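You operate a simulated robot arm through the tools that you are given. There is no shell and no other tool.

You run a simulated two-armed robot. Do the job below in one go: nothing can be reset, and whatever is moved stays where it is left.

JOB
Oil the red pin's tip and seat it in the setting block.
Fine: oil first, from the tin; lid back on; switch the gauge on and leave it on. The other pins stay dry in the rack.

It is judged by the outcome, as a careful person would: the job done as asked, and still so three seconds after it is handed in. It fails if anything else is knocked over, pushed out of place, dropped, spilled or broken. Lids that push on must go on centred and level and be pressed home; caps that screw on are set level and turned clockwise until they are tight.

ROBOT AND FRAMES
Two 7-joint arms with two-finger grippers on one trunk that stands fixed in place. Base frame: the origin is at the foot of the trunk, x ahead of it, y to its left, z up. Lengths are in m, angles in degrees, forces in N, time in s.
The left shoulder is at [0.06, 0.123, 1.02], the right one opposite. With the tool pointing down near the work surface each hand reaches from about 0.34 to 0.8 m from the base axis, measured 20 degrees to its own side. Payload 1.47 kg a hand.
The tool frame of a hand sits at the grasp point between the pads (the TCP): z along the fingers, y along the line on which they close. The tips reach 0.016 m beyond it. Largest opening 0.087 m; the body of the gripper starts 0.055 m behind the TCP.
Orientation is that of the tool frame in the base frame, as a unit quaternion [w, x, y, z]. With the fingers straight down and closing along the base's y, the tool's x points along the base's -x, its y along +y and its z along -z.

CONTROLS
- The arms move only by the tool play_rows. It takes "left_deltas", "right_deltas" or both (then of equal length, played together; a hand with none holds still); each is a list of rows, each an object (a shift or turn left out is 0, a gripper value left out holds the last) with "travel": the shift along the base's x, y, z in m, a list of three; "dr": the turn, a rotation vector about the base's x, y, z in degrees, a list of three; "claw": the closure in counts, from 0 (fully open) to 255 (shut). In form: [{"travel": [dx, dy, dz], "dr": [rx, ry, rz], "claw": claw}, ...]. A call has 1 to 20 rows; each row shifts and turns the commanded pose from where the row before left it. Each row takes 0.2 s and may step no farther than 0.05 m and 8.6 degrees from the row before; otherwise, or with a gripper value out of range, the whole call is refused. Where a pose cannot be reached the arm comes as near as it can. A force on the tool above 40 N (or 10 N above the force at the start of the call, whichever is more), or a blocked arm, ends the call early, and 0.2 s more pass. Each finger travels about 0.153 m/s and halts on what it meets, pressing with about 22 N; the grip force reading is that of the motor and also rises with nothing between the fingers. The clock runs only during rows and for 0.2 s after the last one: add rows that do not move to give the fingers time. The reply holds the time, the measured pose of the TCP, the force on the tool along the base axes, the opening and the grip force, in the units named above and with some noise, with the torque about the TCP (base axes, N m) and any sound that the robot's microphone picked up.
- Cameras (640 x 400 px; columns grow to the right, rows downward): "scene" is now at [0.0905, 0.0079, 1.5777]; the picture's right is [0.10, -1.00, 0.00], its down [-0.72, -0.07, -0.69] and it looks along [0.68, 0.07, -0.73] (base axes); focal length 352 px, centre (320, 200). "left" rides on the left gripper at [0.073, -0.012, -0.09] in its tool frame; the picture's right is [0.16, 0.99, 0.00], its down [-0.72, 0.12, -0.68] and it looks along [-0.67, 0.11, 0.73] (tool axes); focal length 247 px, centre (320, 200). "right" rides on the right gripper at [0.073, 0.012, -0.09] in its tool frame; the picture's right is [-0.16, 0.99, 0.00], its down [-0.72, -0.12, -0.68] and it looks along [-0.67, -0.11, 0.73] (tool axes); focal length 247 px, centre (320, 200). There is no depth. A picture from a camera that has moved, and an enlarged one, comes with that camera's place and axes in the base frame and with its lens.
- get_image(camera): a new picture of that camera. It takes no simulated time.
- raise_lower(by): slides the trunk up (or, below 0, down) by that many m; the arms and the scene camera ride with it, the base frame stays. It gives what a move gives, with no picture.
- aim_head(pan, tilt): turns the head with the scene camera to pan (to the left, within 120 degrees either way) and tilt (down, from -29 to 69), counted from straight ahead of the robot. It gives what a move gives.
- enlarge(camera, box): a new picture of the part [left, top, right, bottom] of that camera's present view, enlarged. It takes no simulated time.
- sign_off(): hands the job in; it is judged then, once.

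Nothing tells you positions but the pictures and the camera data. Unless the task says otherwise, let go and move clear before handing in.

The tools are called after "Emit:" by a JSON object that holds its "name" and its "arguments". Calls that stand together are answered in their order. play_rows: Moves the arms, as the interface text tells. Its arguments: {"type":"object","properties":{"left_deltas":{"type":"array","items":{"type":"object","properties":{"travel":{"type":"array","items":{"type":"number"}},"dr":{"type":"array","items":{"type":"number"}},"claw":{"type":"number"}}}},"right_deltas":{"type":"array","items":{"type":"object","properties":{"travel":{"type":"array","items":{"type":"number"}},"dr":{"type":"array","items":{"type":"number"}},"claw":{"type":"number"}}}}},"required":[]} The other tools are called the same way: raise_lower (by) slides the trunk up or down; aim_head (pan, tilt) turns the head that bears the scene camera; get_image (camera) takes a picture; enlarge (camera, box) takes an enlarged picture of a part of a camera's view; sign_off () hands the job in.

At the start:

```text
t: 0.0
left_position: [0.4892, 0.2793, 1.1604]
left_tcp_rot: [0.0, 0.0, 1.0, 0.0]
left_contact_force: [0.6, 0.1, -0.2]
left_moment: [-0.01, 0.02, 0.03]
left_opening: 0.0869
left_gripper_force: 0.1
right_position: [0.4891, -0.133, 1.2273]
right_tcp_rot: [0.0, 0.001, 1.0, 0.0]
right_contact_force: [0.7, -0.8, -0.2]
right_moment: [0.03, -0.03, -0.01]
right_opening: 0.0868
right_gripper_force: 0.1
trunk travel left (down, up): [-0.175, 0.055]
head pan, tilt: [5.5, 46.6]
```

scene: 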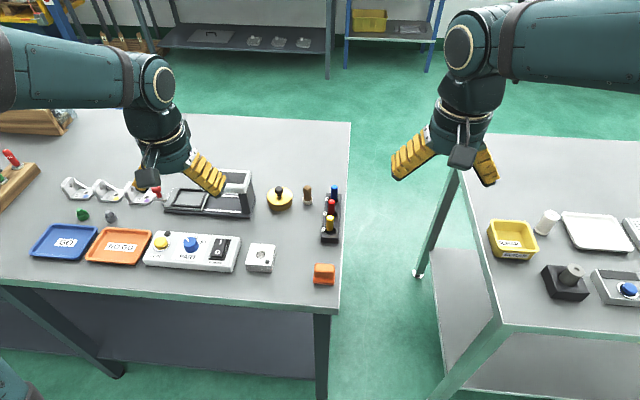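
right: 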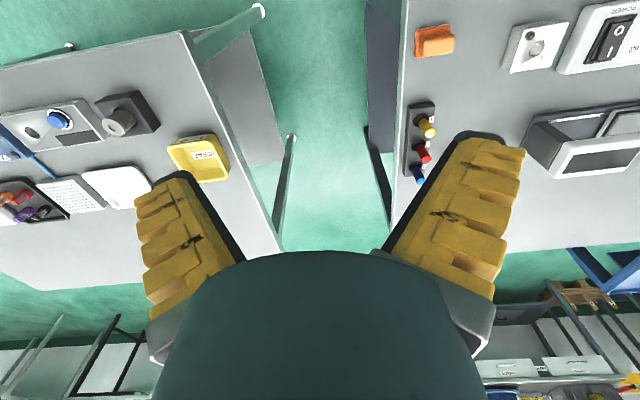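
left: 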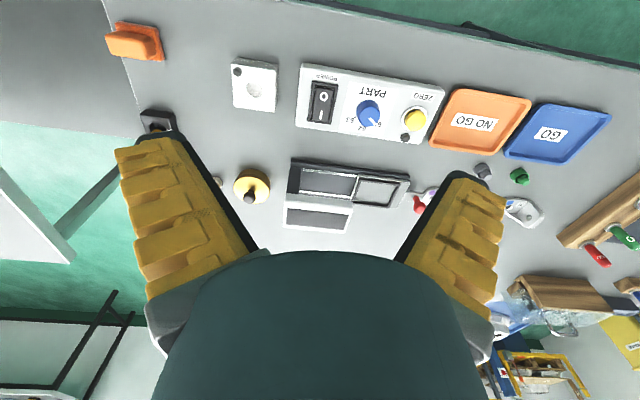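

I see a left table carrying a gauge, a brass tin, a pin rack, a setting block and trays, and a right table with other items. I'll enlarge the relevant areas first to locate them.

Emit:
{"name": "enlarge", "arguments": {"camera": "scene", "box": [230, 160, 360, 290]}}

Emit:
{"name": "enlarge", "arguments": {"camera": "scene", "box": [130, 160, 290, 280]}}

Emit:
{"name": "enlarge", "arguments": {"camera": "scene", "box": [0, 100, 160, 280]}}

Emit:
{"name": "enlarge", "arguments": {"camera": "scene", "box": [470, 180, 640, 320]}}

```text
3.08 times, centred on (295, 225) of scene
camera zoom: at [0.0905, 0.0079, 1.5777], right [0.1, -1.0, 0.0], down [-0.72, -0.07, -0.69], along [0.68, 0.07, -0.73], focal length 1083 px, centre (397, 123)
```

zoom: 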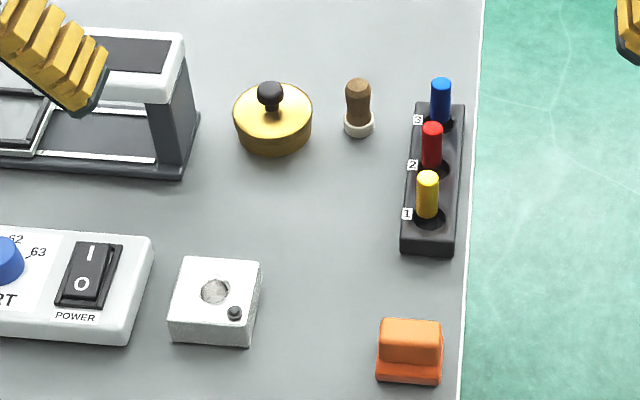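

```text
3.33 times, centred on (210, 220) of scene
camera zoom: at [0.0905, 0.0079, 1.5777], right [0.1, -1.0, 0.0], down [-0.72, -0.07, -0.69], along [0.68, 0.07, -0.73], focal length 1174 px, centre (687, 133)
```

zoom: 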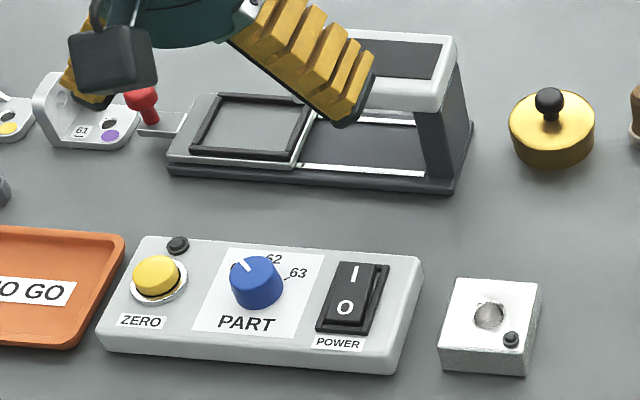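

```text
2.22 times, centred on (80, 190) of scene
camera zoom: at [0.0905, 0.0079, 1.5777], right [0.1, -1.0, 0.0], down [-0.72, -0.07, -0.69], along [0.68, 0.07, -0.73], focal length 782 px, centre (853, 222)
```

zoom: 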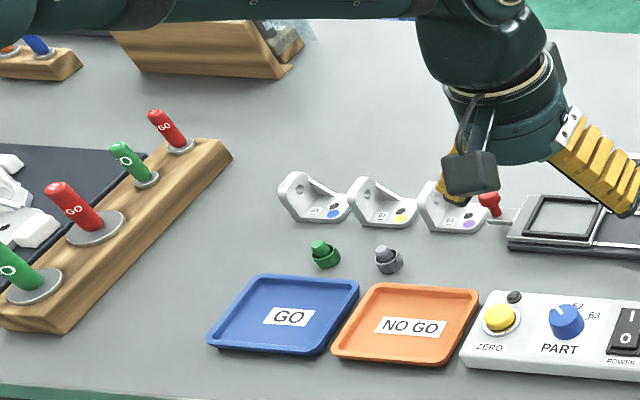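

```text
2.86 times, centred on (555, 250) of scene
camera zoom: at [0.0905, 0.0079, 1.5777], right [0.1, -1.0, 0.0], down [-0.72, -0.07, -0.69], along [0.68, 0.07, -0.73], focal length 1006 px, centre (-351, 57)
```

zoom: 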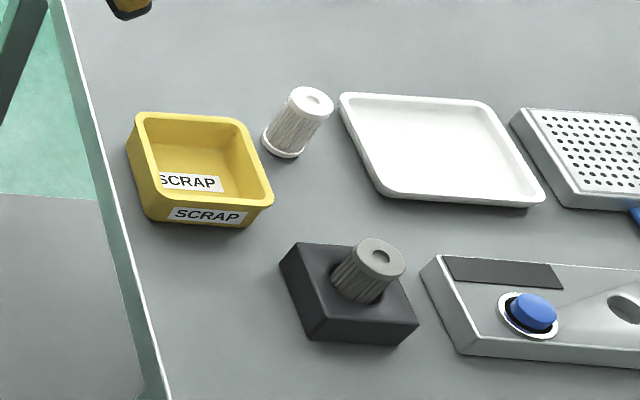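

The brass tin is near (0.745, 0.18), the red pin near (0.70, 0.04), the block hole near (0.55, 0.19), and the gauge switch near (0.56, 0.29), with z about 0.88–0.92. I'll bring the right wrist camera closer to the rack.

Emit:
{"name": "play_rows", "arguments": {"right_deltas": [{"travel": [0.014, 0.0323, -0.0313]}, {"travel": [0.014, 0.0323, -0.0313]}, {"travel": [0.014, 0.0323, -0.0313]}, {"travel": [0.014, 0.0323, -0.0313]}, {"travel": [0.014, 0.0323, -0.0313]}, {"travel": [0.014, 0.0323, -0.0313]}, {}]}}

Emit:
{"name": "get_image", "arguments": {"camera": "right"}}

Emit:
{"name": "get_image", "arguments": {"camera": "scene"}}

```text
t: 1.6
left_position: [0.4885, 0.2797, 1.1598]
left_tcp_rot: [0.0, 0.0, 1.0, 0.0]
left_contact_force: [0.2, -0.1, 0.8]
left_moment: [-0.01, 0.0, -0.02]
left_opening: 0.0869
left_gripper_force: 0.0
right_position: [0.5709, 0.0602, 1.0404]
right_tcp_rot: [0.001, 0.0, 1.0, 0.0]
right_contact_force: [0.7, -0.8, -0.1]
right_moment: [0.05, -0.03, 0.02]
right_opening: 0.0871
right_gripper_force: 0.0
trunk travel left (down, up): [-0.175, 0.055]
head pan, tilt: [5.5, 46.6]
```

```text
taken
camera right: at [0.4981, 0.0715, 1.1295], right [0.16, 0.99, 0.0], down [0.72, -0.12, 0.68], along [0.67, -0.11, -0.73], focal length 247 px, centre (320, 200)
```

right: 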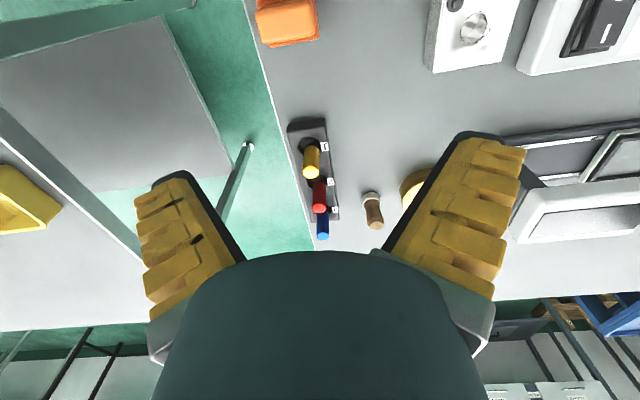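

```text
taken
camera scene: at [0.0897, 0.0071, 1.5778], right [0.1, -1.0, 0.0], down [-0.72, -0.07, -0.69], along [0.68, 0.07, -0.73], focal length 352 px, centre (320, 200)
```

scene: 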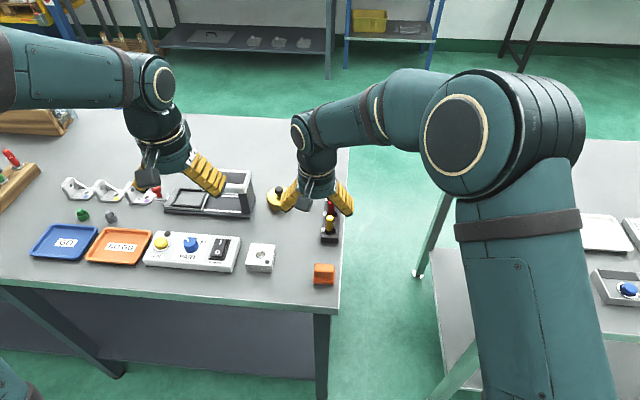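

The pins' row runs away from the robot, roughly along x. I'll enlarge the right view on the rack, the brush and the block.

Emit:
{"name": "enlarge", "arguments": {"camera": "right", "box": [270, 100, 430, 250]}}

Emit:
{"name": "enlarge", "arguments": {"camera": "right", "box": [410, 0, 640, 130]}}

Emit:
{"name": "enlarge", "arguments": {"camera": "left", "box": [100, 20, 300, 230]}}

```text
2.67 times, centred on (350, 175) of right
camera zoom: at [0.4981, 0.0715, 1.1295], right [0.16, 0.99, 0.0], down [0.72, -0.12, 0.68], along [0.67, -0.11, -0.73], focal length 659 px, centre (240, 267)
```

zoom: 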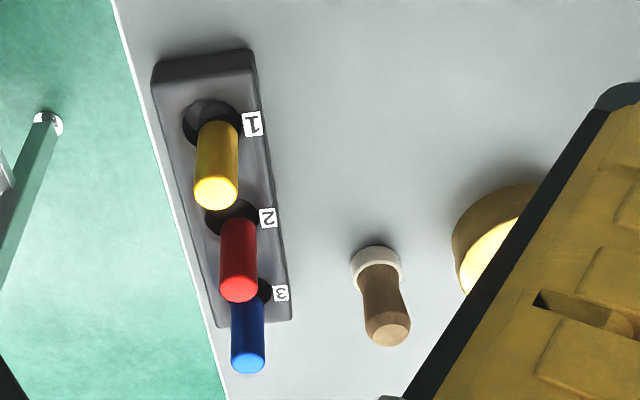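

```text
2.78 times, centred on (525, 65) of right
camera zoom: at [0.4981, 0.0715, 1.1295], right [0.16, 0.99, 0.0], down [0.72, -0.12, 0.68], along [0.67, -0.11, -0.73], focal length 687 px, centre (-250, 576)
```

zoom: 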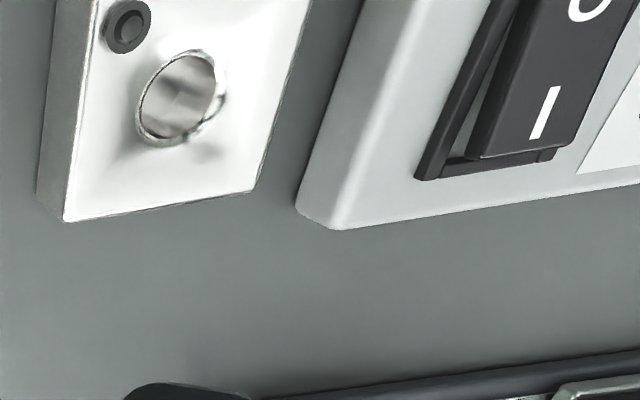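

```text
1.90 times, centred on (200, 125) of left
camera zoom: at [0.4161, 0.2675, 1.2491], right [-0.16, 0.99, 0.0], down [0.72, 0.12, 0.68], along [0.67, 0.11, -0.73], focal length 470 px, centre (549, 343)
```

zoom: 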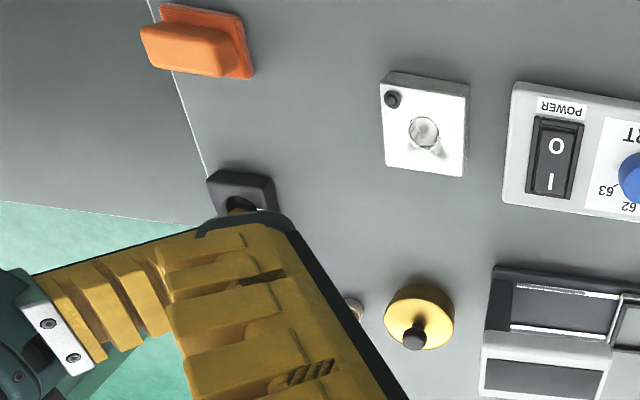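

The red pin's top is near (0.703, 0.038, 0.923), standing about 5 cm above the rack. Next I'll back the right hand off to the right and bring the left camera closer to the tin.

Emit:
{"name": "play_rows", "arguments": {"right_deltas": [{"travel": [0, -0.04, 0]}, {"travel": [0, -0.04, 0]}, {"travel": [0, -0.04, 0]}, {}, {}, {}, {}], "left_deltas": [{}, {"travel": [0.0256, -0.023, -0.026]}, {"travel": [0.0256, -0.023, -0.026]}, {"travel": [0.0256, -0.023, -0.026]}, {"travel": [0.0256, -0.023, -0.026]}, {"travel": [0.0256, -0.023, -0.026]}, {}]}}

Emit:
{"name": "get_image", "arguments": {"camera": "left"}}

Emit:
{"name": "enlarge", "arguments": {"camera": "left", "box": [240, 120, 400, 250]}}

Emit:
{"name": "enlarge", "arguments": {"camera": "scene", "box": [220, 160, 360, 290]}}

```text
t: 3.2
left_position: [0.6175, 0.1653, 1.0298]
left_tcp_rot: [0.001, 0.0, 1.0, 0.0]
left_contact_force: [-0.3, -0.4, -0.2]
left_moment: [-0.01, 0.0, -0.03]
left_opening: 0.0868
left_gripper_force: 0.0
right_position: [0.5685, -0.058, 1.0388]
right_tcp_rot: [0.0, 0.0, 1.0, 0.0]
right_contact_force: [-0.3, -0.2, 0.9]
right_moment: [-0.05, 0.01, -0.01]
right_opening: 0.0871
right_gripper_force: 0.0
trunk travel left (down, up): [-0.175, 0.055]
head pan, tilt: [5.5, 46.6]
```

```text
taken
camera left: at [0.5435, 0.153, 1.1193], right [-0.16, 0.99, 0.0], down [0.72, 0.12, 0.68], along [0.67, 0.11, -0.73], focal length 247 px, centre (320, 200)
```

left: 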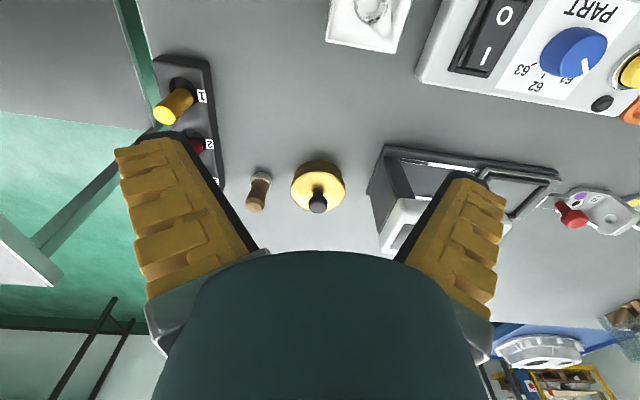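

```text
3.08 times, centred on (320, 185) of left
camera zoom: at [0.5435, 0.153, 1.1193], right [-0.16, 0.99, 0.0], down [0.72, 0.12, 0.68], along [0.67, 0.11, -0.73], focal length 760 px, centre (320, 246)
```

zoom: 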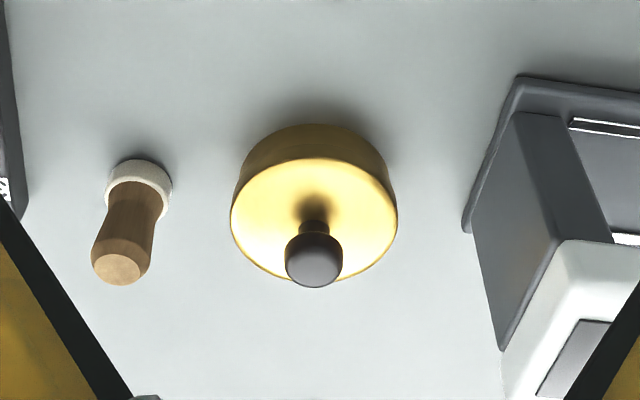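

```text
3.08 times, centred on (290, 225) of scene
camera zoom: at [0.0893, 0.0078, 1.5778], right [0.1, -1.0, 0.0], down [-0.72, -0.07, -0.69], along [0.68, 0.07, -0.73], focal length 1083 px, centre (412, 123)
```

zoom: 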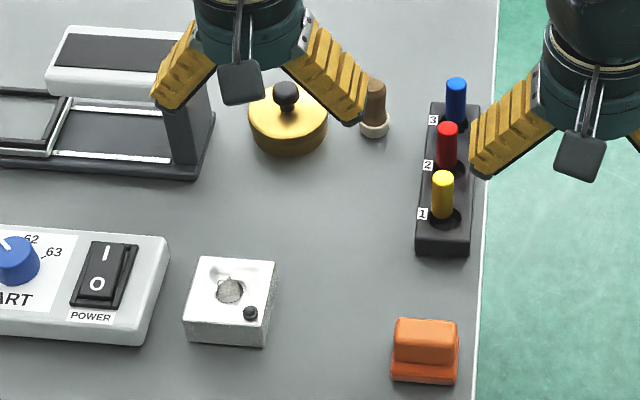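

The lid knob is near (0.746, 0.183, 0.906), the lid top at about 0.884, with the brush at y≈0.11 and the gauge post at y≥0.25. I'll bring the left hand above the knob, partly closed.

Emit:
{"name": "play_rows", "arguments": {"left_deltas": [{"travel": [0.0321, 0.0044, -0.015], "claw": 108}, {"travel": [0.0321, 0.0044, -0.015]}, {"travel": [0.0321, 0.0044, -0.015]}, {"travel": [0.0321, 0.0044, -0.015]}, {}]}}

Emit:
{"name": "get_image", "arguments": {"camera": "left"}}

Emit:
{"name": "enlarge", "arguments": {"camera": "scene", "box": [220, 140, 360, 230]}}

```text
t: 4.4
left_position: [0.7442, 0.1822, 0.9696]
left_tcp_rot: [0.0, 0.0, 1.0, 0.0]
left_contact_force: [-0.2, 0.4, 0.3]
left_moment: [-0.03, -0.01, -0.02]
left_opening: 0.0556
left_gripper_force: 3.8
right_position: [0.5694, -0.0591, 1.0392]
right_tcp_rot: [0.0, 0.0, 1.0, 0.0]
right_contact_force: [-0.2, 0.4, 0.5]
right_moment: [0.0, -0.03, 0.0]
right_opening: 0.0869
right_gripper_force: 0.0
trunk travel left (down, up): [-0.175, 0.055]
head pan, tilt: [5.5, 46.6]
```

```text
taken
camera left: at [0.6715, 0.1703, 1.0592], right [-0.16, 0.99, 0.0], down [0.72, 0.12, 0.68], along [0.67, 0.11, -0.73], focal length 247 px, centre (320, 200)
```

left: 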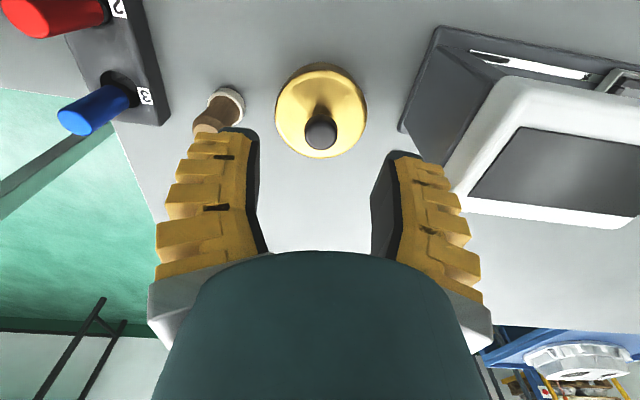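

```text
4.44 times, centred on (290, 185) of scene
camera zoom: at [0.0895, 0.0079, 1.5779], right [0.1, -1.0, 0.0], down [-0.72, -0.07, -0.69], along [0.68, 0.07, -0.73], focal length 1565 px, centre (453, 267)
```

zoom: 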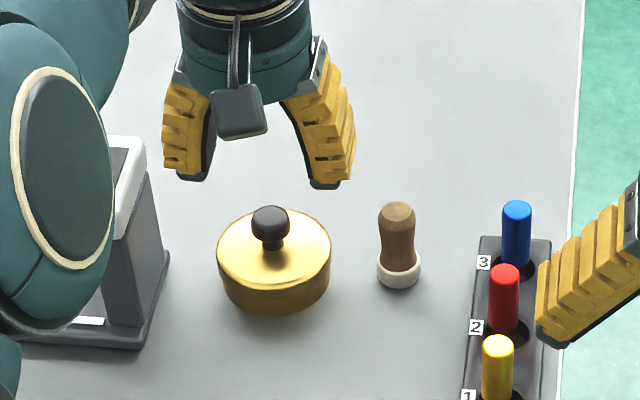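

The knob refines to about (0.749, 0.183). I'll descend around it with the fingers still open and check.

Emit:
{"name": "play_rows", "arguments": {"left_deltas": [{"travel": [0.002, 0.0005, -0.025]}, {"travel": [0.002, 0, -0.025]}, {"travel": [0.001, 0, -0.0146]}, {}]}}

Emit:
{"name": "get_image", "arguments": {"camera": "left"}}

Emit:
{"name": "enlarge", "arguments": {"camera": "scene", "box": [220, 140, 360, 230]}}

```text
t: 5.4
left_position: [0.7489, 0.184, 0.9047]
left_tcp_rot: [0.0, 0.0, 1.0, 0.0]
left_contact_force: [0.2, 0.3, 0.5]
left_moment: [-0.01, 0.03, 0.0]
left_opening: 0.0555
left_gripper_force: 4.0
right_position: [0.5702, -0.0591, 1.0385]
right_tcp_rot: [0.0, 0.0, 1.0, 0.0]
right_contact_force: [0.4, -0.3, -1.2]
right_moment: [-0.02, 0.0, 0.01]
right_opening: 0.0871
right_gripper_force: 0.1
trunk travel left (down, up): [-0.175, 0.055]
head pan, tilt: [5.5, 46.6]
```

```text
taken
camera left: at [0.6765, 0.1723, 0.9931], right [-0.16, 0.99, 0.0], down [0.72, 0.12, 0.68], along [0.67, 0.11, -0.73], focal length 247 px, centre (320, 200)
```

left: 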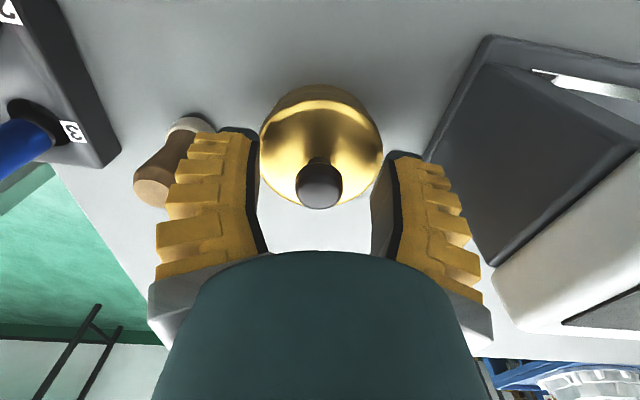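

```text
4.44 times, centred on (290, 185) of scene
camera zoom: at [0.0904, 0.0079, 1.5777], right [0.1, -1.0, 0.0], down [-0.72, -0.07, -0.69], along [0.68, 0.07, -0.73], focal length 1565 px, centre (453, 267)
```

zoom: 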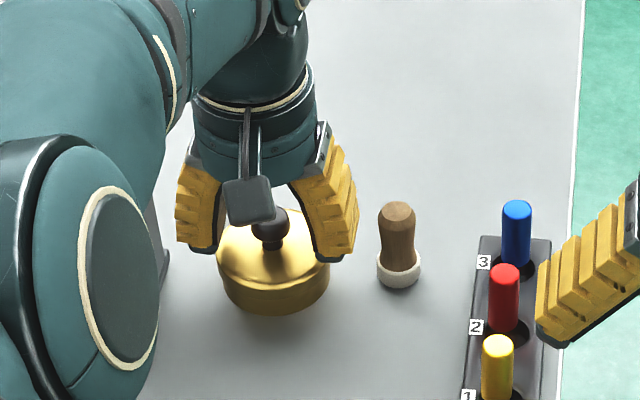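

The knob is centred between the pads. I'll close on it and check the grip.

Emit:
{"name": "play_rows", "arguments": {"left_deltas": [{"claw": 200}, {"claw": 255}, {}]}}

Emit:
{"name": "get_image", "arguments": {"camera": "left"}}

```text
t: 6.2
left_position: [0.7491, 0.184, 0.9044]
left_tcp_rot: [0.001, 0.0, 1.0, 0.001]
left_contact_force: [0.7, 1.8, 2.0]
left_moment: [-0.03, -0.15, 0.05]
left_opening: 0.0185
left_gripper_force: 22.2
right_position: [0.5693, -0.059, 1.0381]
right_tcp_rot: [-0.001, -0.001, 1.0, 0.0]
right_contact_force: [0.7, 0.2, -0.4]
right_moment: [0.0, 0.02, -0.03]
right_opening: 0.0873
right_gripper_force: 0.0
trunk travel left (down, up): [-0.175, 0.055]
head pan, tilt: [5.5, 46.6]
heard: snap
```

```text
taken
camera left: at [0.6765, 0.1724, 0.9939], right [-0.16, 0.99, 0.0], down [0.72, 0.12, 0.68], along [0.67, 0.11, -0.73], focal length 247 px, centre (320, 200)
```

left: 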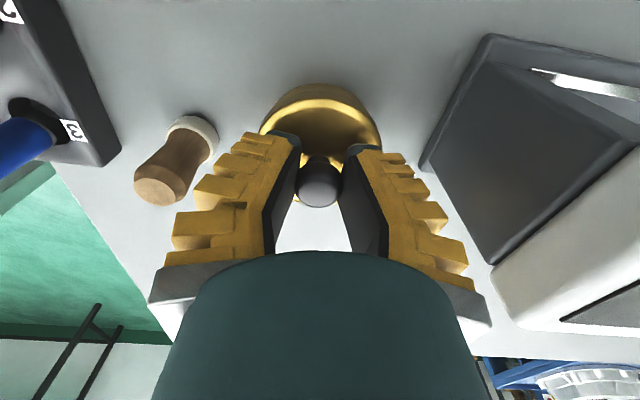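

I heard a snap while closing; perhaps the lid came free of its detent. I'll look at the tin closely before lifting.

Emit:
{"name": "enlarge", "arguments": {"camera": "scene", "box": [250, 170, 310, 220]}}

Emit:
{"name": "enlarge", "arguments": {"camera": "left", "box": [240, 70, 400, 220]}}

Emit:
{"name": "enlarge", "arguments": {"camera": "right", "box": [400, 80, 600, 260]}}

```text
8.00 times, centred on (280, 195) of scene
camera zoom: at [0.0901, 0.0079, 1.5778], right [0.1, -1.0, 0.0], down [-0.72, -0.07, -0.69], along [0.68, 0.07, -0.73], focal length 2817 px, centre (640, 240)
```

zoom: 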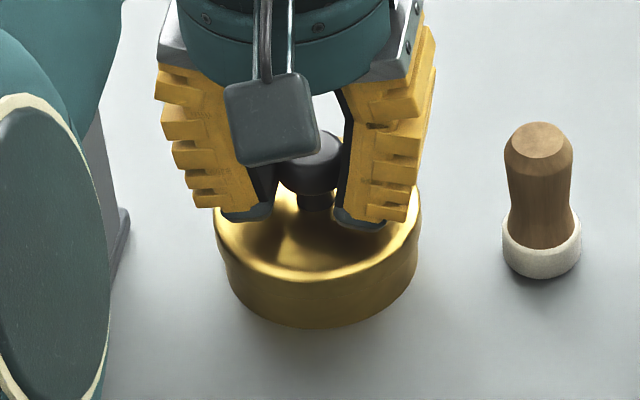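

```text
2.67 times, centred on (320, 145) of left
camera zoom: at [0.6765, 0.1724, 0.9939], right [-0.16, 0.99, 0.0], down [0.72, 0.12, 0.68], along [0.67, 0.11, -0.73], focal length 659 px, centre (320, 347)
```

zoom: 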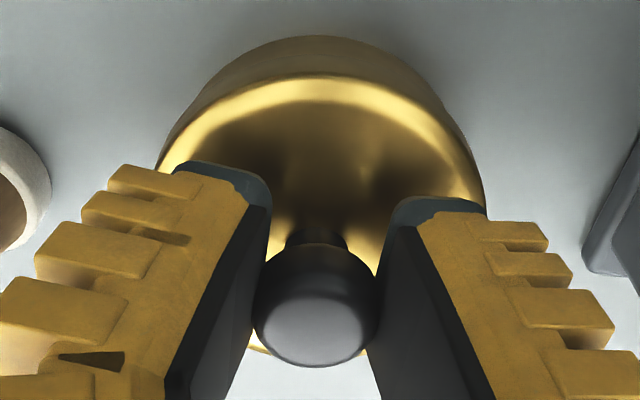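

```text
2.22 times, centred on (500, 170) of right
camera zoom: at [0.4963, -0.0471, 1.1271], right [0.16, 0.99, 0.0], down [0.72, -0.12, 0.68], along [0.67, -0.11, -0.73], focal length 549 px, centre (-80, 267)
```

zoom: 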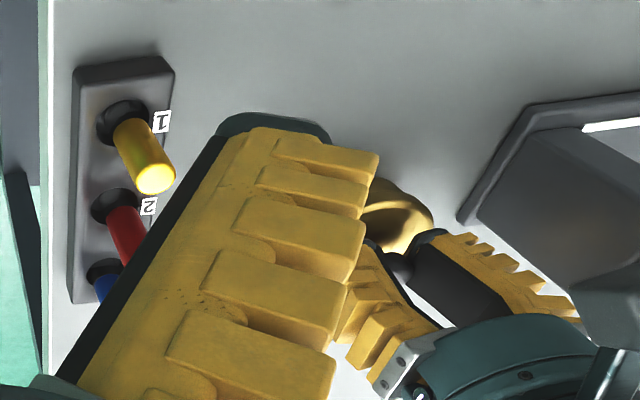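

The lid still looks level, and the snap was probably its press fit letting go. I'll lift slowly by 1.2 cm and check whether the tin stays down.

Emit:
{"name": "play_rows", "arguments": {"left_deltas": [{"travel": [0, 0, 0.003]}, {"travel": [0, 0, 0.003]}, {"travel": [0, 0, 0.003]}, {"travel": [0, 0, 0.003]}, {}]}}

Emit:
{"name": "enlarge", "arguments": {"camera": "scene", "box": [250, 170, 310, 220]}}

Emit:
{"name": "enlarge", "arguments": {"camera": "left", "box": [240, 70, 400, 220]}}

```text
t: 7.4
left_position: [0.7503, 0.1834, 0.9148]
left_tcp_rot: [0.0, 0.0, 1.0, 0.0]
left_contact_force: [0.8, 0.3, -0.3]
left_moment: [0.01, -0.01, 0.02]
left_opening: 0.0163
left_gripper_force: 22.2
right_position: [0.5693, -0.0589, 1.0383]
right_tcp_rot: [0.0, 0.0, 1.0, 0.0]
right_contact_force: [-0.9, 0.5, 0.1]
right_moment: [-0.01, -0.01, -0.02]
right_opening: 0.0869
right_gripper_force: 0.1
trunk travel left (down, up): [-0.175, 0.055]
head pan, tilt: [5.5, 46.6]
```

```text
8.00 times, centred on (280, 195) of scene
camera zoom: at [0.0905, 0.0079, 1.5777], right [0.1, -1.0, 0.0], down [-0.72, -0.07, -0.69], along [0.68, 0.07, -0.73], focal length 2817 px, centre (640, 240)
```

zoom: 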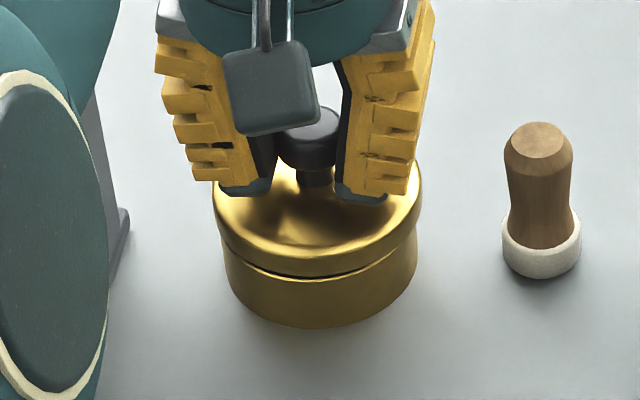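

```text
2.67 times, centred on (320, 145) of left
camera zoom: at [0.6778, 0.1716, 1.0053], right [-0.16, 0.99, 0.0], down [0.72, 0.12, 0.68], along [0.67, 0.11, -0.73], focal length 659 px, centre (320, 347)
```

zoom: 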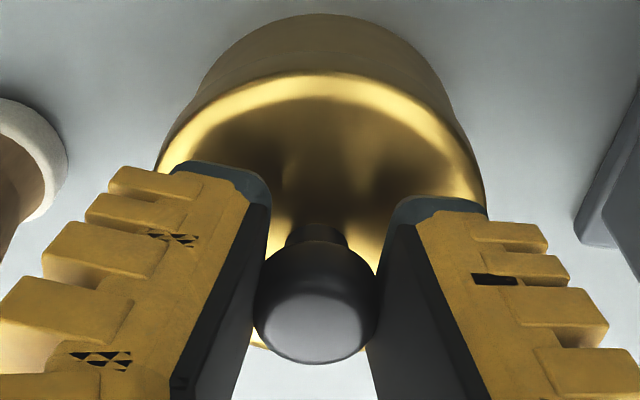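

The lid came off level and the tin stayed put. I'll lift it well clear, carry it to the left, and look inside the tin.

Emit:
{"name": "play_rows", "arguments": {"left_deltas": [{"travel": [0, 0, 0.02]}, {"travel": [0, 0, 0.03]}, {"travel": [0, 0, 0.035]}, {"travel": [0, 0, 0.035]}, {"travel": [-0.026, 0.03, 0.005]}, {"travel": [-0.026, 0.03, 0.005]}, {"travel": [-0.026, 0.03, 0.005]}, {"travel": [-0.026, 0.03, 0]}, {"travel": [-0.026, 0.03, 0]}, {}, {}]}}

Emit:
{"name": "enlarge", "arguments": {"camera": "scene", "box": [160, 120, 360, 280]}}

Emit:
{"name": "get_image", "arguments": {"camera": "left"}}

Emit:
{"name": "enlarge", "arguments": {"camera": "scene", "box": [250, 170, 310, 220]}}

```text
t: 9.8
left_position: [0.6212, 0.3336, 1.0501]
left_tcp_rot: [0.001, 0.0, 1.0, 0.0]
left_contact_force: [0.1, 0.0, 1.1]
left_moment: [0.0, 0.0, 0.02]
left_opening: 0.0
left_gripper_force: 22.1
right_position: [0.569, -0.0574, 1.0385]
right_tcp_rot: [0.0, 0.0, 1.0, 0.0]
right_contact_force: [-0.9, 0.3, -0.2]
right_moment: [-0.03, 0.02, -0.01]
right_opening: 0.087
right_gripper_force: 0.0
trunk travel left (down, up): [-0.175, 0.055]
head pan, tilt: [5.5, 46.6]
```

```text
2.50 times, centred on (260, 200) of scene
camera zoom: at [0.0899, 0.0083, 1.5778], right [0.1, -1.0, 0.0], down [-0.72, -0.07, -0.69], along [0.68, 0.07, -0.73], focal length 880 px, centre (470, 200)
```

zoom: 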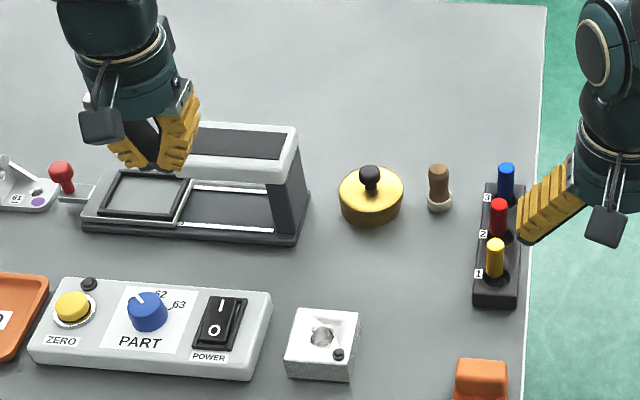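

```text
taken
camera left: at [0.5489, 0.3214, 1.1398], right [-0.16, 0.99, 0.0], down [0.72, 0.12, 0.68], along [0.67, 0.11, -0.73], focal length 247 px, centre (320, 200)
```

left: 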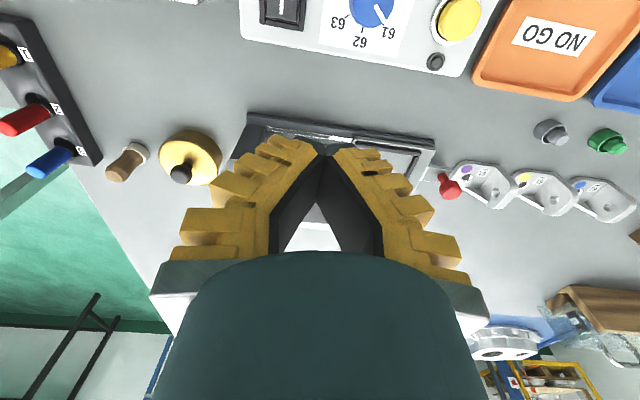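

```text
8.00 times, centred on (280, 195) of scene
camera zoom: at [0.0899, 0.0083, 1.5778], right [0.1, -1.0, 0.0], down [-0.72, -0.07, -0.69], along [0.68, 0.07, -0.73], focal length 2817 px, centre (640, 240)
```

zoom: 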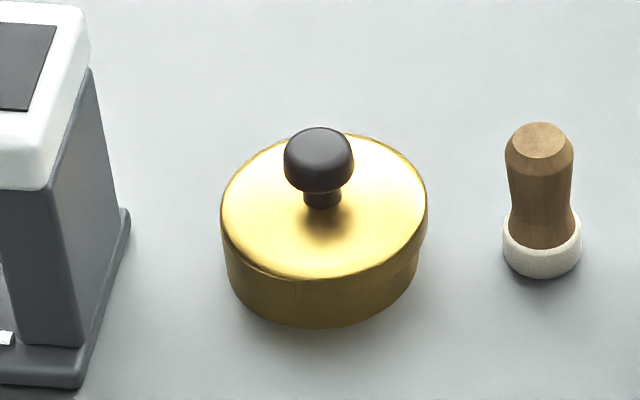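

The lid slipped out of the fingers during the faster lift and dropped back onto the tin. I'll check how it sits before trying again.

Emit:
{"name": "enlarge", "arguments": {"camera": "scene", "box": [262, 176, 296, 206]}}

Emit:
{"name": "enlarge", "arguments": {"camera": "left", "box": [90, 100, 260, 220]}}

Emit:
{"name": "enlarge", "arguments": {"camera": "right", "box": [400, 100, 640, 260]}}

```text
13.33 times, centred on (279, 191) of scene
camera zoom: at [0.0899, 0.0083, 1.5778], right [0.1, -1.0, 0.0], down [-0.72, -0.07, -0.69], along [0.68, 0.07, -0.73], focal length 4694 px, centre (867, 320)
```

zoom: 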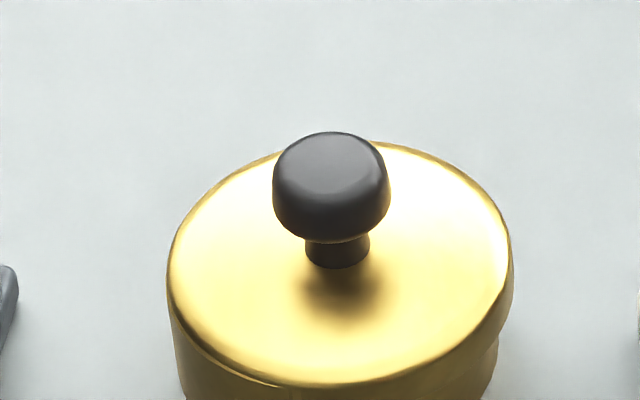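

```text
3.33 times, centred on (175, 160) of left
camera zoom: at [0.5489, 0.3214, 1.1398], right [-0.16, 0.99, 0.0], down [0.72, 0.12, 0.68], along [0.67, 0.11, -0.73], focal length 823 px, centre (803, 333)
```

zoom: 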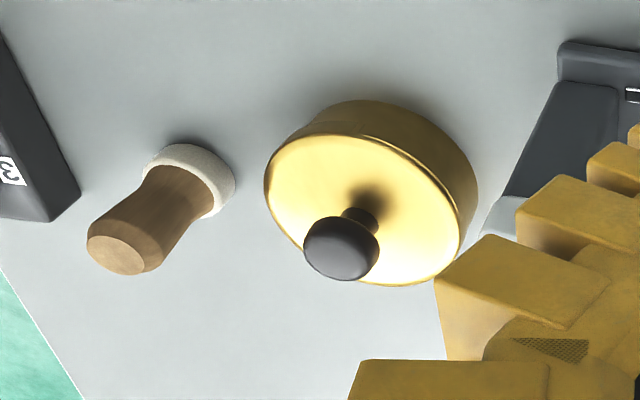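

```text
2.50 times, centred on (520, 180) of right
camera zoom: at [0.4961, -0.0467, 1.1271], right [0.16, 0.99, 0.0], down [0.72, -0.12, 0.68], along [0.67, -0.11, -0.73], focal length 617 px, centre (-180, 250)
```

zoom: 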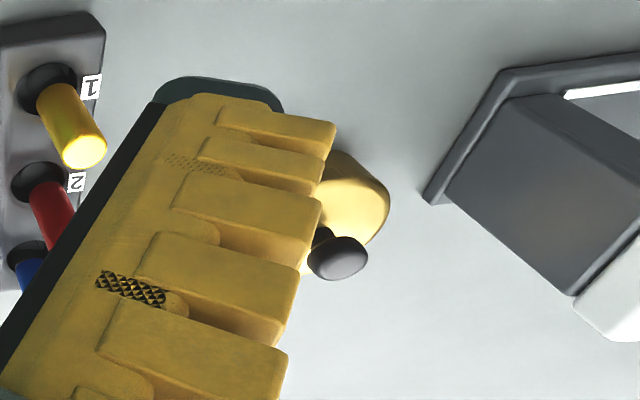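

With the better baseline, the knob sits at about (0.757, 0.184) with its widest part at z≈0.897 and the lid top at about 0.875, so my first grip was too high on the dome. I'll return for a lower grip.

Emit:
{"name": "play_rows", "arguments": {"left_deltas": [{"travel": [0.027, -0.03, 0], "claw": 108}, {"travel": [0.027, -0.03, 0]}, {"travel": [0.027, -0.03, 0]}, {"travel": [0.027, -0.03, 0]}, {"travel": [0.027, -0.03, -0.01]}, {"travel": [0, 0, -0.035]}, {"travel": [0, 0, -0.035]}, {"travel": [0, 0, -0.03]}, {}]}}

Emit:
{"name": "get_image", "arguments": {"camera": "left"}}

Emit:
{"name": "enlarge", "arguments": {"camera": "scene", "box": [250, 160, 310, 220]}}

```text
t: 11.8
left_position: [0.7567, 0.1837, 0.9411]
left_tcp_rot: [0.0, 0.0, 1.0, 0.001]
left_contact_force: [-0.2, 0.1, 0.2]
left_moment: [0.01, -0.03, 0.02]
left_opening: 0.0554
left_gripper_force: 3.5
right_position: [0.5698, -0.0584, 1.0378]
right_tcp_rot: [0.0, -0.001, 1.0, 0.0]
right_contact_force: [0.0, -0.6, 0.5]
right_moment: [0.03, 0.03, -0.02]
right_opening: 0.0869
right_gripper_force: 0.0
trunk travel left (down, up): [-0.175, 0.055]
head pan, tilt: [5.5, 46.6]
```

```text
taken
camera left: at [0.6844, 0.1718, 1.0308], right [-0.16, 0.99, 0.0], down [0.72, 0.12, 0.68], along [0.67, 0.11, -0.73], focal length 247 px, centre (320, 200)
```

left: 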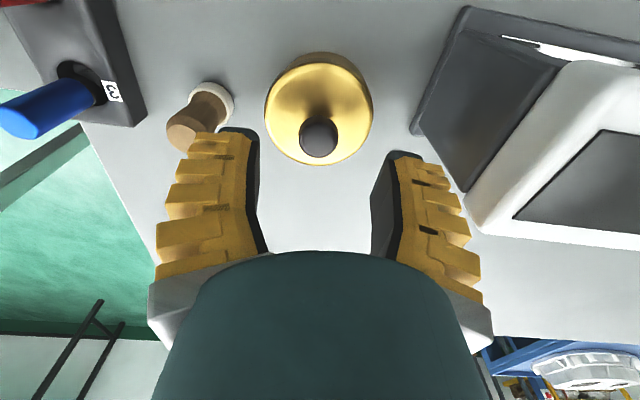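

```text
6.67 times, centred on (280, 190) of scene
camera zoom: at [0.0903, 0.0076, 1.5778], right [0.1, -1.0, 0.0], down [-0.72, -0.07, -0.69], along [0.68, 0.07, -0.73], focal length 2347 px, centre (587, 267)
```

zoom: 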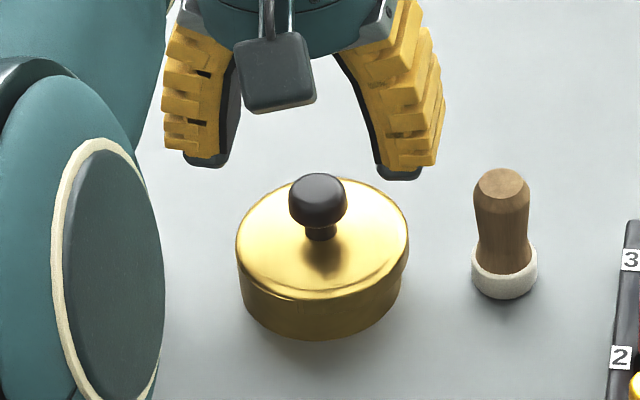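

The knob is centred under the hand. I'll descend to about z 0.894, watching the contact force.

Emit:
{"name": "play_rows", "arguments": {"left_deltas": [{"travel": [0.001, -0.0005, -0.02]}, {"travel": [0, 0, -0.015]}, {"travel": [0, 0, -0.007]}, {"travel": [0, 0, -0.005]}, {}]}}

Emit:
{"name": "enlarge", "arguments": {"camera": "scene", "box": [250, 160, 310, 220]}}

Emit:
{"name": "enlarge", "arguments": {"camera": "left", "box": [240, 70, 400, 220]}}

```text
t: 13.0
left_position: [0.7572, 0.1842, 0.8952]
left_tcp_rot: [0.001, 0.0, 1.0, 0.0]
left_contact_force: [0.6, 0.1, 0.1]
left_moment: [-0.01, 0.0, -0.01]
left_opening: 0.0555
left_gripper_force: 3.8
right_position: [0.5703, -0.0583, 1.0376]
right_tcp_rot: [0.0, 0.001, 1.0, 0.0]
right_contact_force: [-0.2, 0.5, -0.2]
right_moment: [-0.01, 0.02, 0.0]
right_opening: 0.0871
right_gripper_force: 0.1
trunk travel left (down, up): [-0.175, 0.055]
head pan, tilt: [5.5, 46.6]
```

```text
6.67 times, centred on (280, 190) of scene
camera zoom: at [0.0905, 0.0079, 1.5777], right [0.1, -1.0, 0.0], down [-0.72, -0.07, -0.69], along [0.68, 0.07, -0.73], focal length 2347 px, centre (587, 267)
```

zoom: 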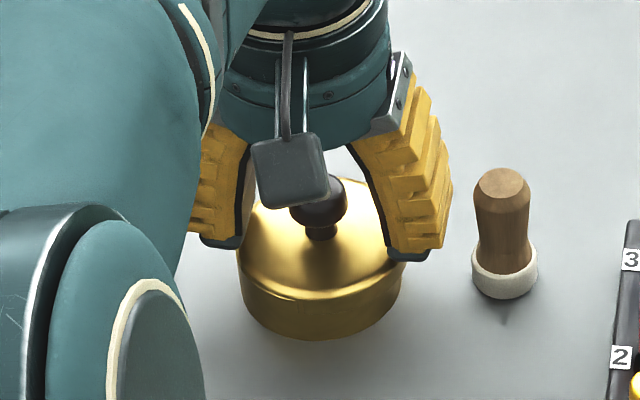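

```text
2.67 times, centred on (320, 145) of left
camera zoom: at [0.6843, 0.1708, 0.9843], right [-0.16, 0.99, 0.0], down [0.72, 0.12, 0.68], along [0.67, 0.11, -0.73], focal length 659 px, centre (320, 347)
```

zoom: 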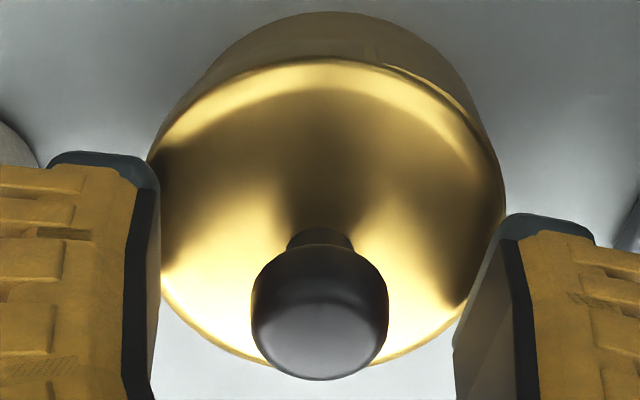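

The pads now straddle the knob at its full height without touching the lid. I'll close.

Emit:
{"name": "play_rows", "arguments": {"left_deltas": [{"claw": 150}, {"claw": 255}, {}, {}]}}

Emit:
{"name": "enlarge", "arguments": {"camera": "left", "box": [240, 70, 400, 220]}}

```text
t: 14.0
left_position: [0.7556, 0.1822, 0.895]
left_tcp_rot: [0.001, 0.0, 1.0, 0.0]
left_contact_force: [1.1, 0.8, 3.1]
left_moment: [0.0, 0.03, -0.02]
left_opening: 0.0172
left_gripper_force: 22.0
right_position: [0.5694, -0.0585, 1.0377]
right_tcp_rot: [0.0, 0.0, 1.0, 0.0]
right_contact_force: [-0.2, -0.1, 0.5]
right_moment: [0.01, -0.04, 0.02]
right_opening: 0.0868
right_gripper_force: 0.1
trunk travel left (down, up): [-0.175, 0.055]
head pan, tilt: [5.5, 46.6]
```

```text
2.67 times, centred on (320, 145) of left
camera zoom: at [0.6843, 0.1709, 0.9847], right [-0.16, 0.99, 0.0], down [0.72, 0.12, 0.68], along [0.67, 0.11, -0.73], focal length 659 px, centre (320, 347)
```

zoom: 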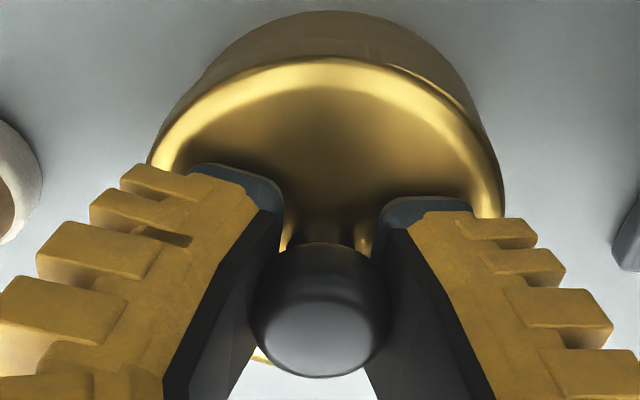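

Grip is at 17 mm opening. I'll lift slowly in small steps and keep checking the opening.

Emit:
{"name": "play_rows", "arguments": {"left_deltas": [{"travel": [0, 0, 0.003]}, {"travel": [0, 0, 0.003]}, {"travel": [0, 0, 0.003]}, {}, {}]}}

Emit:
{"name": "enlarge", "arguments": {"camera": "left", "box": [240, 70, 400, 220]}}

Emit:
{"name": "enlarge", "arguments": {"camera": "scene", "box": [250, 160, 310, 220]}}

```text
t: 15.2
left_position: [0.7567, 0.183, 0.9019]
left_tcp_rot: [0.0, 0.0, 1.0, -0.001]
left_contact_force: [-0.4, 0.0, -1.0]
left_moment: [-0.03, 0.0, 0.0]
left_opening: 0.0165
left_gripper_force: 21.3
right_position: [0.5696, -0.0582, 1.0388]
right_tcp_rot: [0.0, 0.0, 1.0, 0.0]
right_contact_force: [1.5, 0.4, 0.1]
right_moment: [0.01, -0.01, 0.02]
right_opening: 0.087
right_gripper_force: 0.0
trunk travel left (down, up): [-0.175, 0.055]
head pan, tilt: [5.5, 46.6]
```

```text
2.67 times, centred on (320, 145) of left
camera zoom: at [0.6845, 0.1705, 0.9931], right [-0.16, 0.99, 0.0], down [0.72, 0.12, 0.68], along [0.67, 0.11, -0.73], focal length 659 px, centre (320, 347)
```

zoom: 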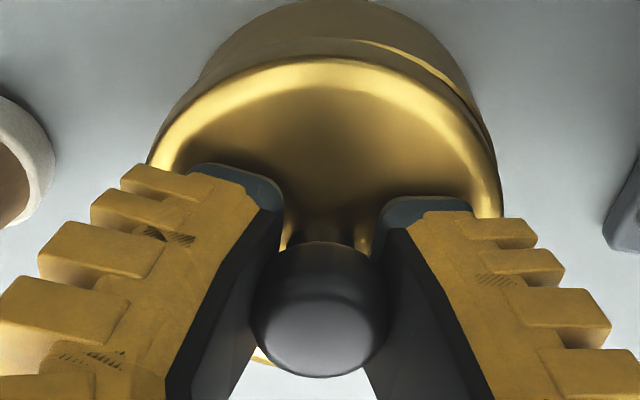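

```text
6.67 times, centred on (280, 190) of scene
camera zoom: at [0.0906, 0.0078, 1.5777], right [0.1, -1.0, 0.0], down [-0.72, -0.07, -0.69], along [0.68, 0.07, -0.73], focal length 2347 px, centre (587, 267)
```

zoom: 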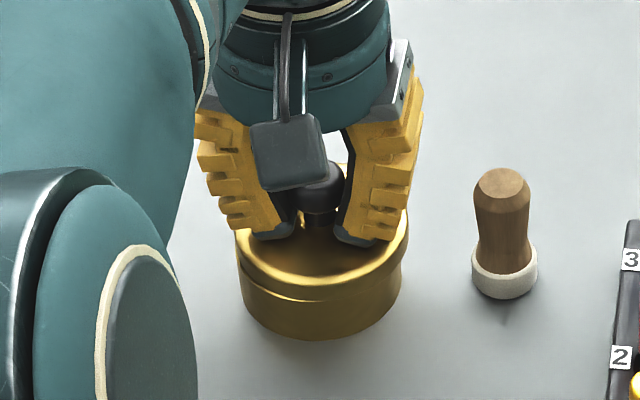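

The lid is held. I'll continue lifting gently.

Emit:
{"name": "play_rows", "arguments": {"left_deltas": [{"travel": [0, 0, 0.004]}, {"travel": [0, 0, 0.006]}, {"travel": [0, 0, 0.006]}, {"travel": [0, 0, 0.006]}, {"travel": [0, 0, 0.006]}, {"travel": [0, 0, 0.004]}, {}]}}

Emit:
{"name": "get_image", "arguments": {"camera": "left"}}

Emit:
{"name": "enlarge", "arguments": {"camera": "scene", "box": [250, 160, 310, 220]}}

```text
t: 16.8
left_position: [0.7562, 0.1832, 0.936]
left_tcp_rot: [0.0, 0.001, 1.0, 0.0]
left_contact_force: [0.6, -0.2, 0.0]
left_moment: [0.01, 0.0, -0.03]
left_opening: 0.016
left_gripper_force: 21.7
right_position: [0.5703, -0.0571, 1.0386]
right_tcp_rot: [-0.001, 0.0, 1.0, 0.0]
right_contact_force: [-0.7, 1.0, -0.7]
right_moment: [0.0, -0.01, 0.01]
right_opening: 0.0872
right_gripper_force: 0.0
trunk travel left (down, up): [-0.175, 0.055]
head pan, tilt: [5.5, 46.6]
```

```text
taken
camera left: at [0.6839, 0.1712, 1.0251], right [-0.16, 0.99, 0.0], down [0.72, 0.12, 0.68], along [0.67, 0.11, -0.73], focal length 247 px, centre (320, 200)
```

left: 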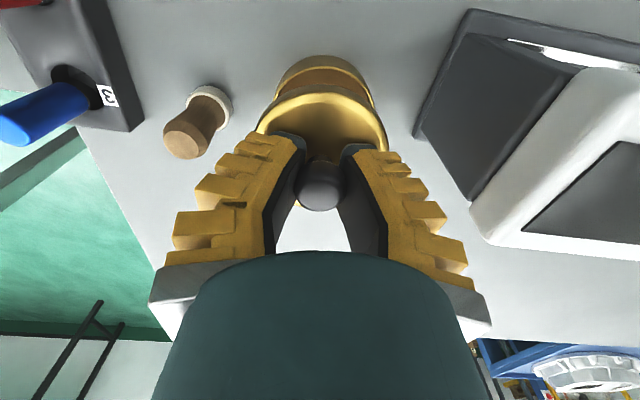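

```text
6.67 times, centred on (280, 190) of scene
camera zoom: at [0.0905, 0.0079, 1.5777], right [0.1, -1.0, 0.0], down [-0.72, -0.07, -0.69], along [0.68, 0.07, -0.73], focal length 2347 px, centre (587, 267)
```

zoom: 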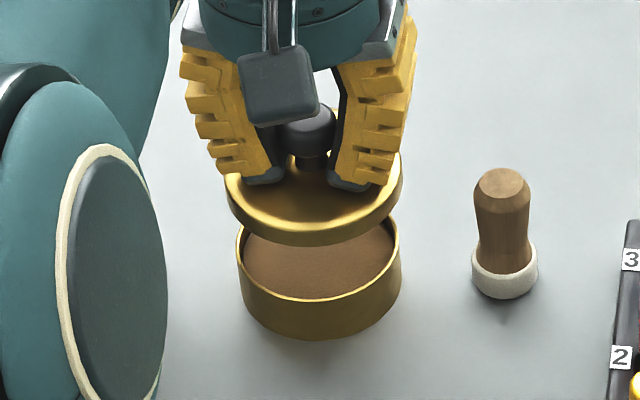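

The tin holds an oiled felt pad a little below its rim. The lid hangs level, so I'll hold still briefly to see whether the grip creeps.

Emit:
{"name": "play_rows", "arguments": {"left_deltas": [{}, {}, {}, {}, {}, {}, {}, {}]}}

Emit:
{"name": "enlarge", "arguments": {"camera": "left", "box": [240, 70, 400, 220]}}

```text
t: 18.6
left_position: [0.7567, 0.184, 0.9355]
left_tcp_rot: [0.0, 0.0, 1.0, 0.0]
left_contact_force: [1.0, -0.3, -0.9]
left_moment: [0.0, 0.0, 0.0]
left_opening: 0.0157
left_gripper_force: 22.1
right_position: [0.5679, -0.0575, 1.0368]
right_tcp_rot: [0.0, 0.001, 1.0, 0.0]
right_contact_force: [0.0, -0.1, 0.0]
right_moment: [-0.01, 0.0, 0.0]
right_opening: 0.0869
right_gripper_force: 0.0
trunk travel left (down, up): [-0.175, 0.055]
head pan, tilt: [5.5, 46.6]
```

```text
2.67 times, centred on (320, 145) of left
camera zoom: at [0.6839, 0.1713, 1.025], right [-0.16, 0.99, 0.0], down [0.72, 0.12, 0.68], along [0.67, 0.11, -0.73], focal length 659 px, centre (320, 347)
```

zoom: 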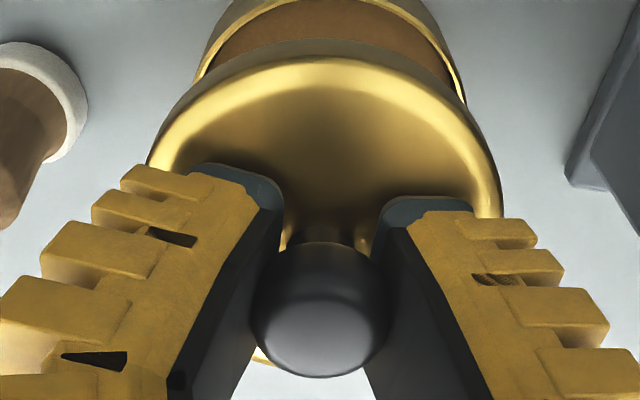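

There's a slow creep in the grip reading, so I'll set the lid down on the free table area in front of the tin, around (0.655, 0.165), rather than hold it. I'll move there gently.

Emit:
{"name": "play_rows", "arguments": {"left_deltas": [{"travel": [0, 0, 0.004]}, {"travel": [-0.003, 0, 0.004]}, {"travel": [-0.007, -0.001, 0]}, {"travel": [-0.01, -0.002, 0]}, {"travel": [-0.01, -0.002, 0]}, {"travel": [-0.01, -0.002, 0]}, {"travel": [-0.01, -0.002, 0]}, {"travel": [-0.01, -0.002, 0]}, {"travel": [-0.01, -0.002, 0]}, {"travel": [-0.01, -0.002, 0]}, {"travel": [-0.01, -0.002, -0.003]}, {"travel": [-0.007, -0.001, -0.006]}, {"travel": [-0.003, 0, -0.008]}, {"travel": [0, 0, -0.01]}, {"travel": [0, 0, -0.01]}, {"travel": [0, 0, -0.008]}, {"travel": [0, 0, -0.005]}, {}]}}

Emit:
{"name": "get_image", "arguments": {"camera": "left"}}

Emit:
{"name": "enlarge", "arguments": {"camera": "scene", "box": [230, 170, 350, 270]}}

```text
t: 22.4
left_position: [0.6562, 0.1653, 0.8941]
left_tcp_rot: [0.001, 0.0, 1.0, 0.0]
left_contact_force: [0.1, 0.0, -1.3]
left_moment: [0.03, 0.0, 0.03]
left_opening: 0.0153
left_gripper_force: 22.4
right_position: [0.5688, -0.0577, 1.0385]
right_tcp_rot: [-0.001, 0.001, 1.0, 0.0]
right_contact_force: [0.4, -0.2, -0.9]
right_moment: [-0.04, 0.0, -0.01]
right_opening: 0.0869
right_gripper_force: 0.0
trunk travel left (down, up): [-0.175, 0.055]
head pan, tilt: [5.5, 46.6]
```

```text
taken
camera left: at [0.5843, 0.1522, 0.9832], right [-0.16, 0.99, 0.0], down [0.72, 0.12, 0.68], along [0.67, 0.11, -0.73], focal length 247 px, centre (320, 200)
```

left: 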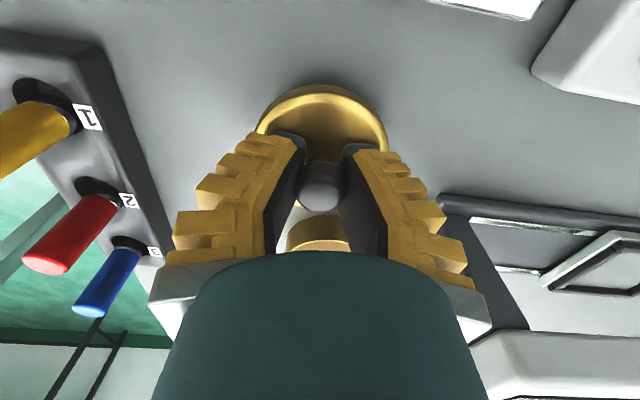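

```text
4.00 times, centred on (290, 220) of scene
camera zoom: at [0.0904, 0.0079, 1.5777], right [0.1, -1.0, 0.0], down [-0.72, -0.07, -0.69], along [0.68, 0.07, -0.73], focal length 1408 px, centre (440, 120)
```

zoom: 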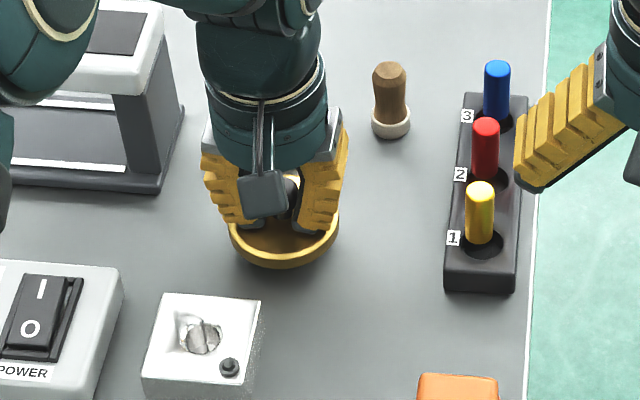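

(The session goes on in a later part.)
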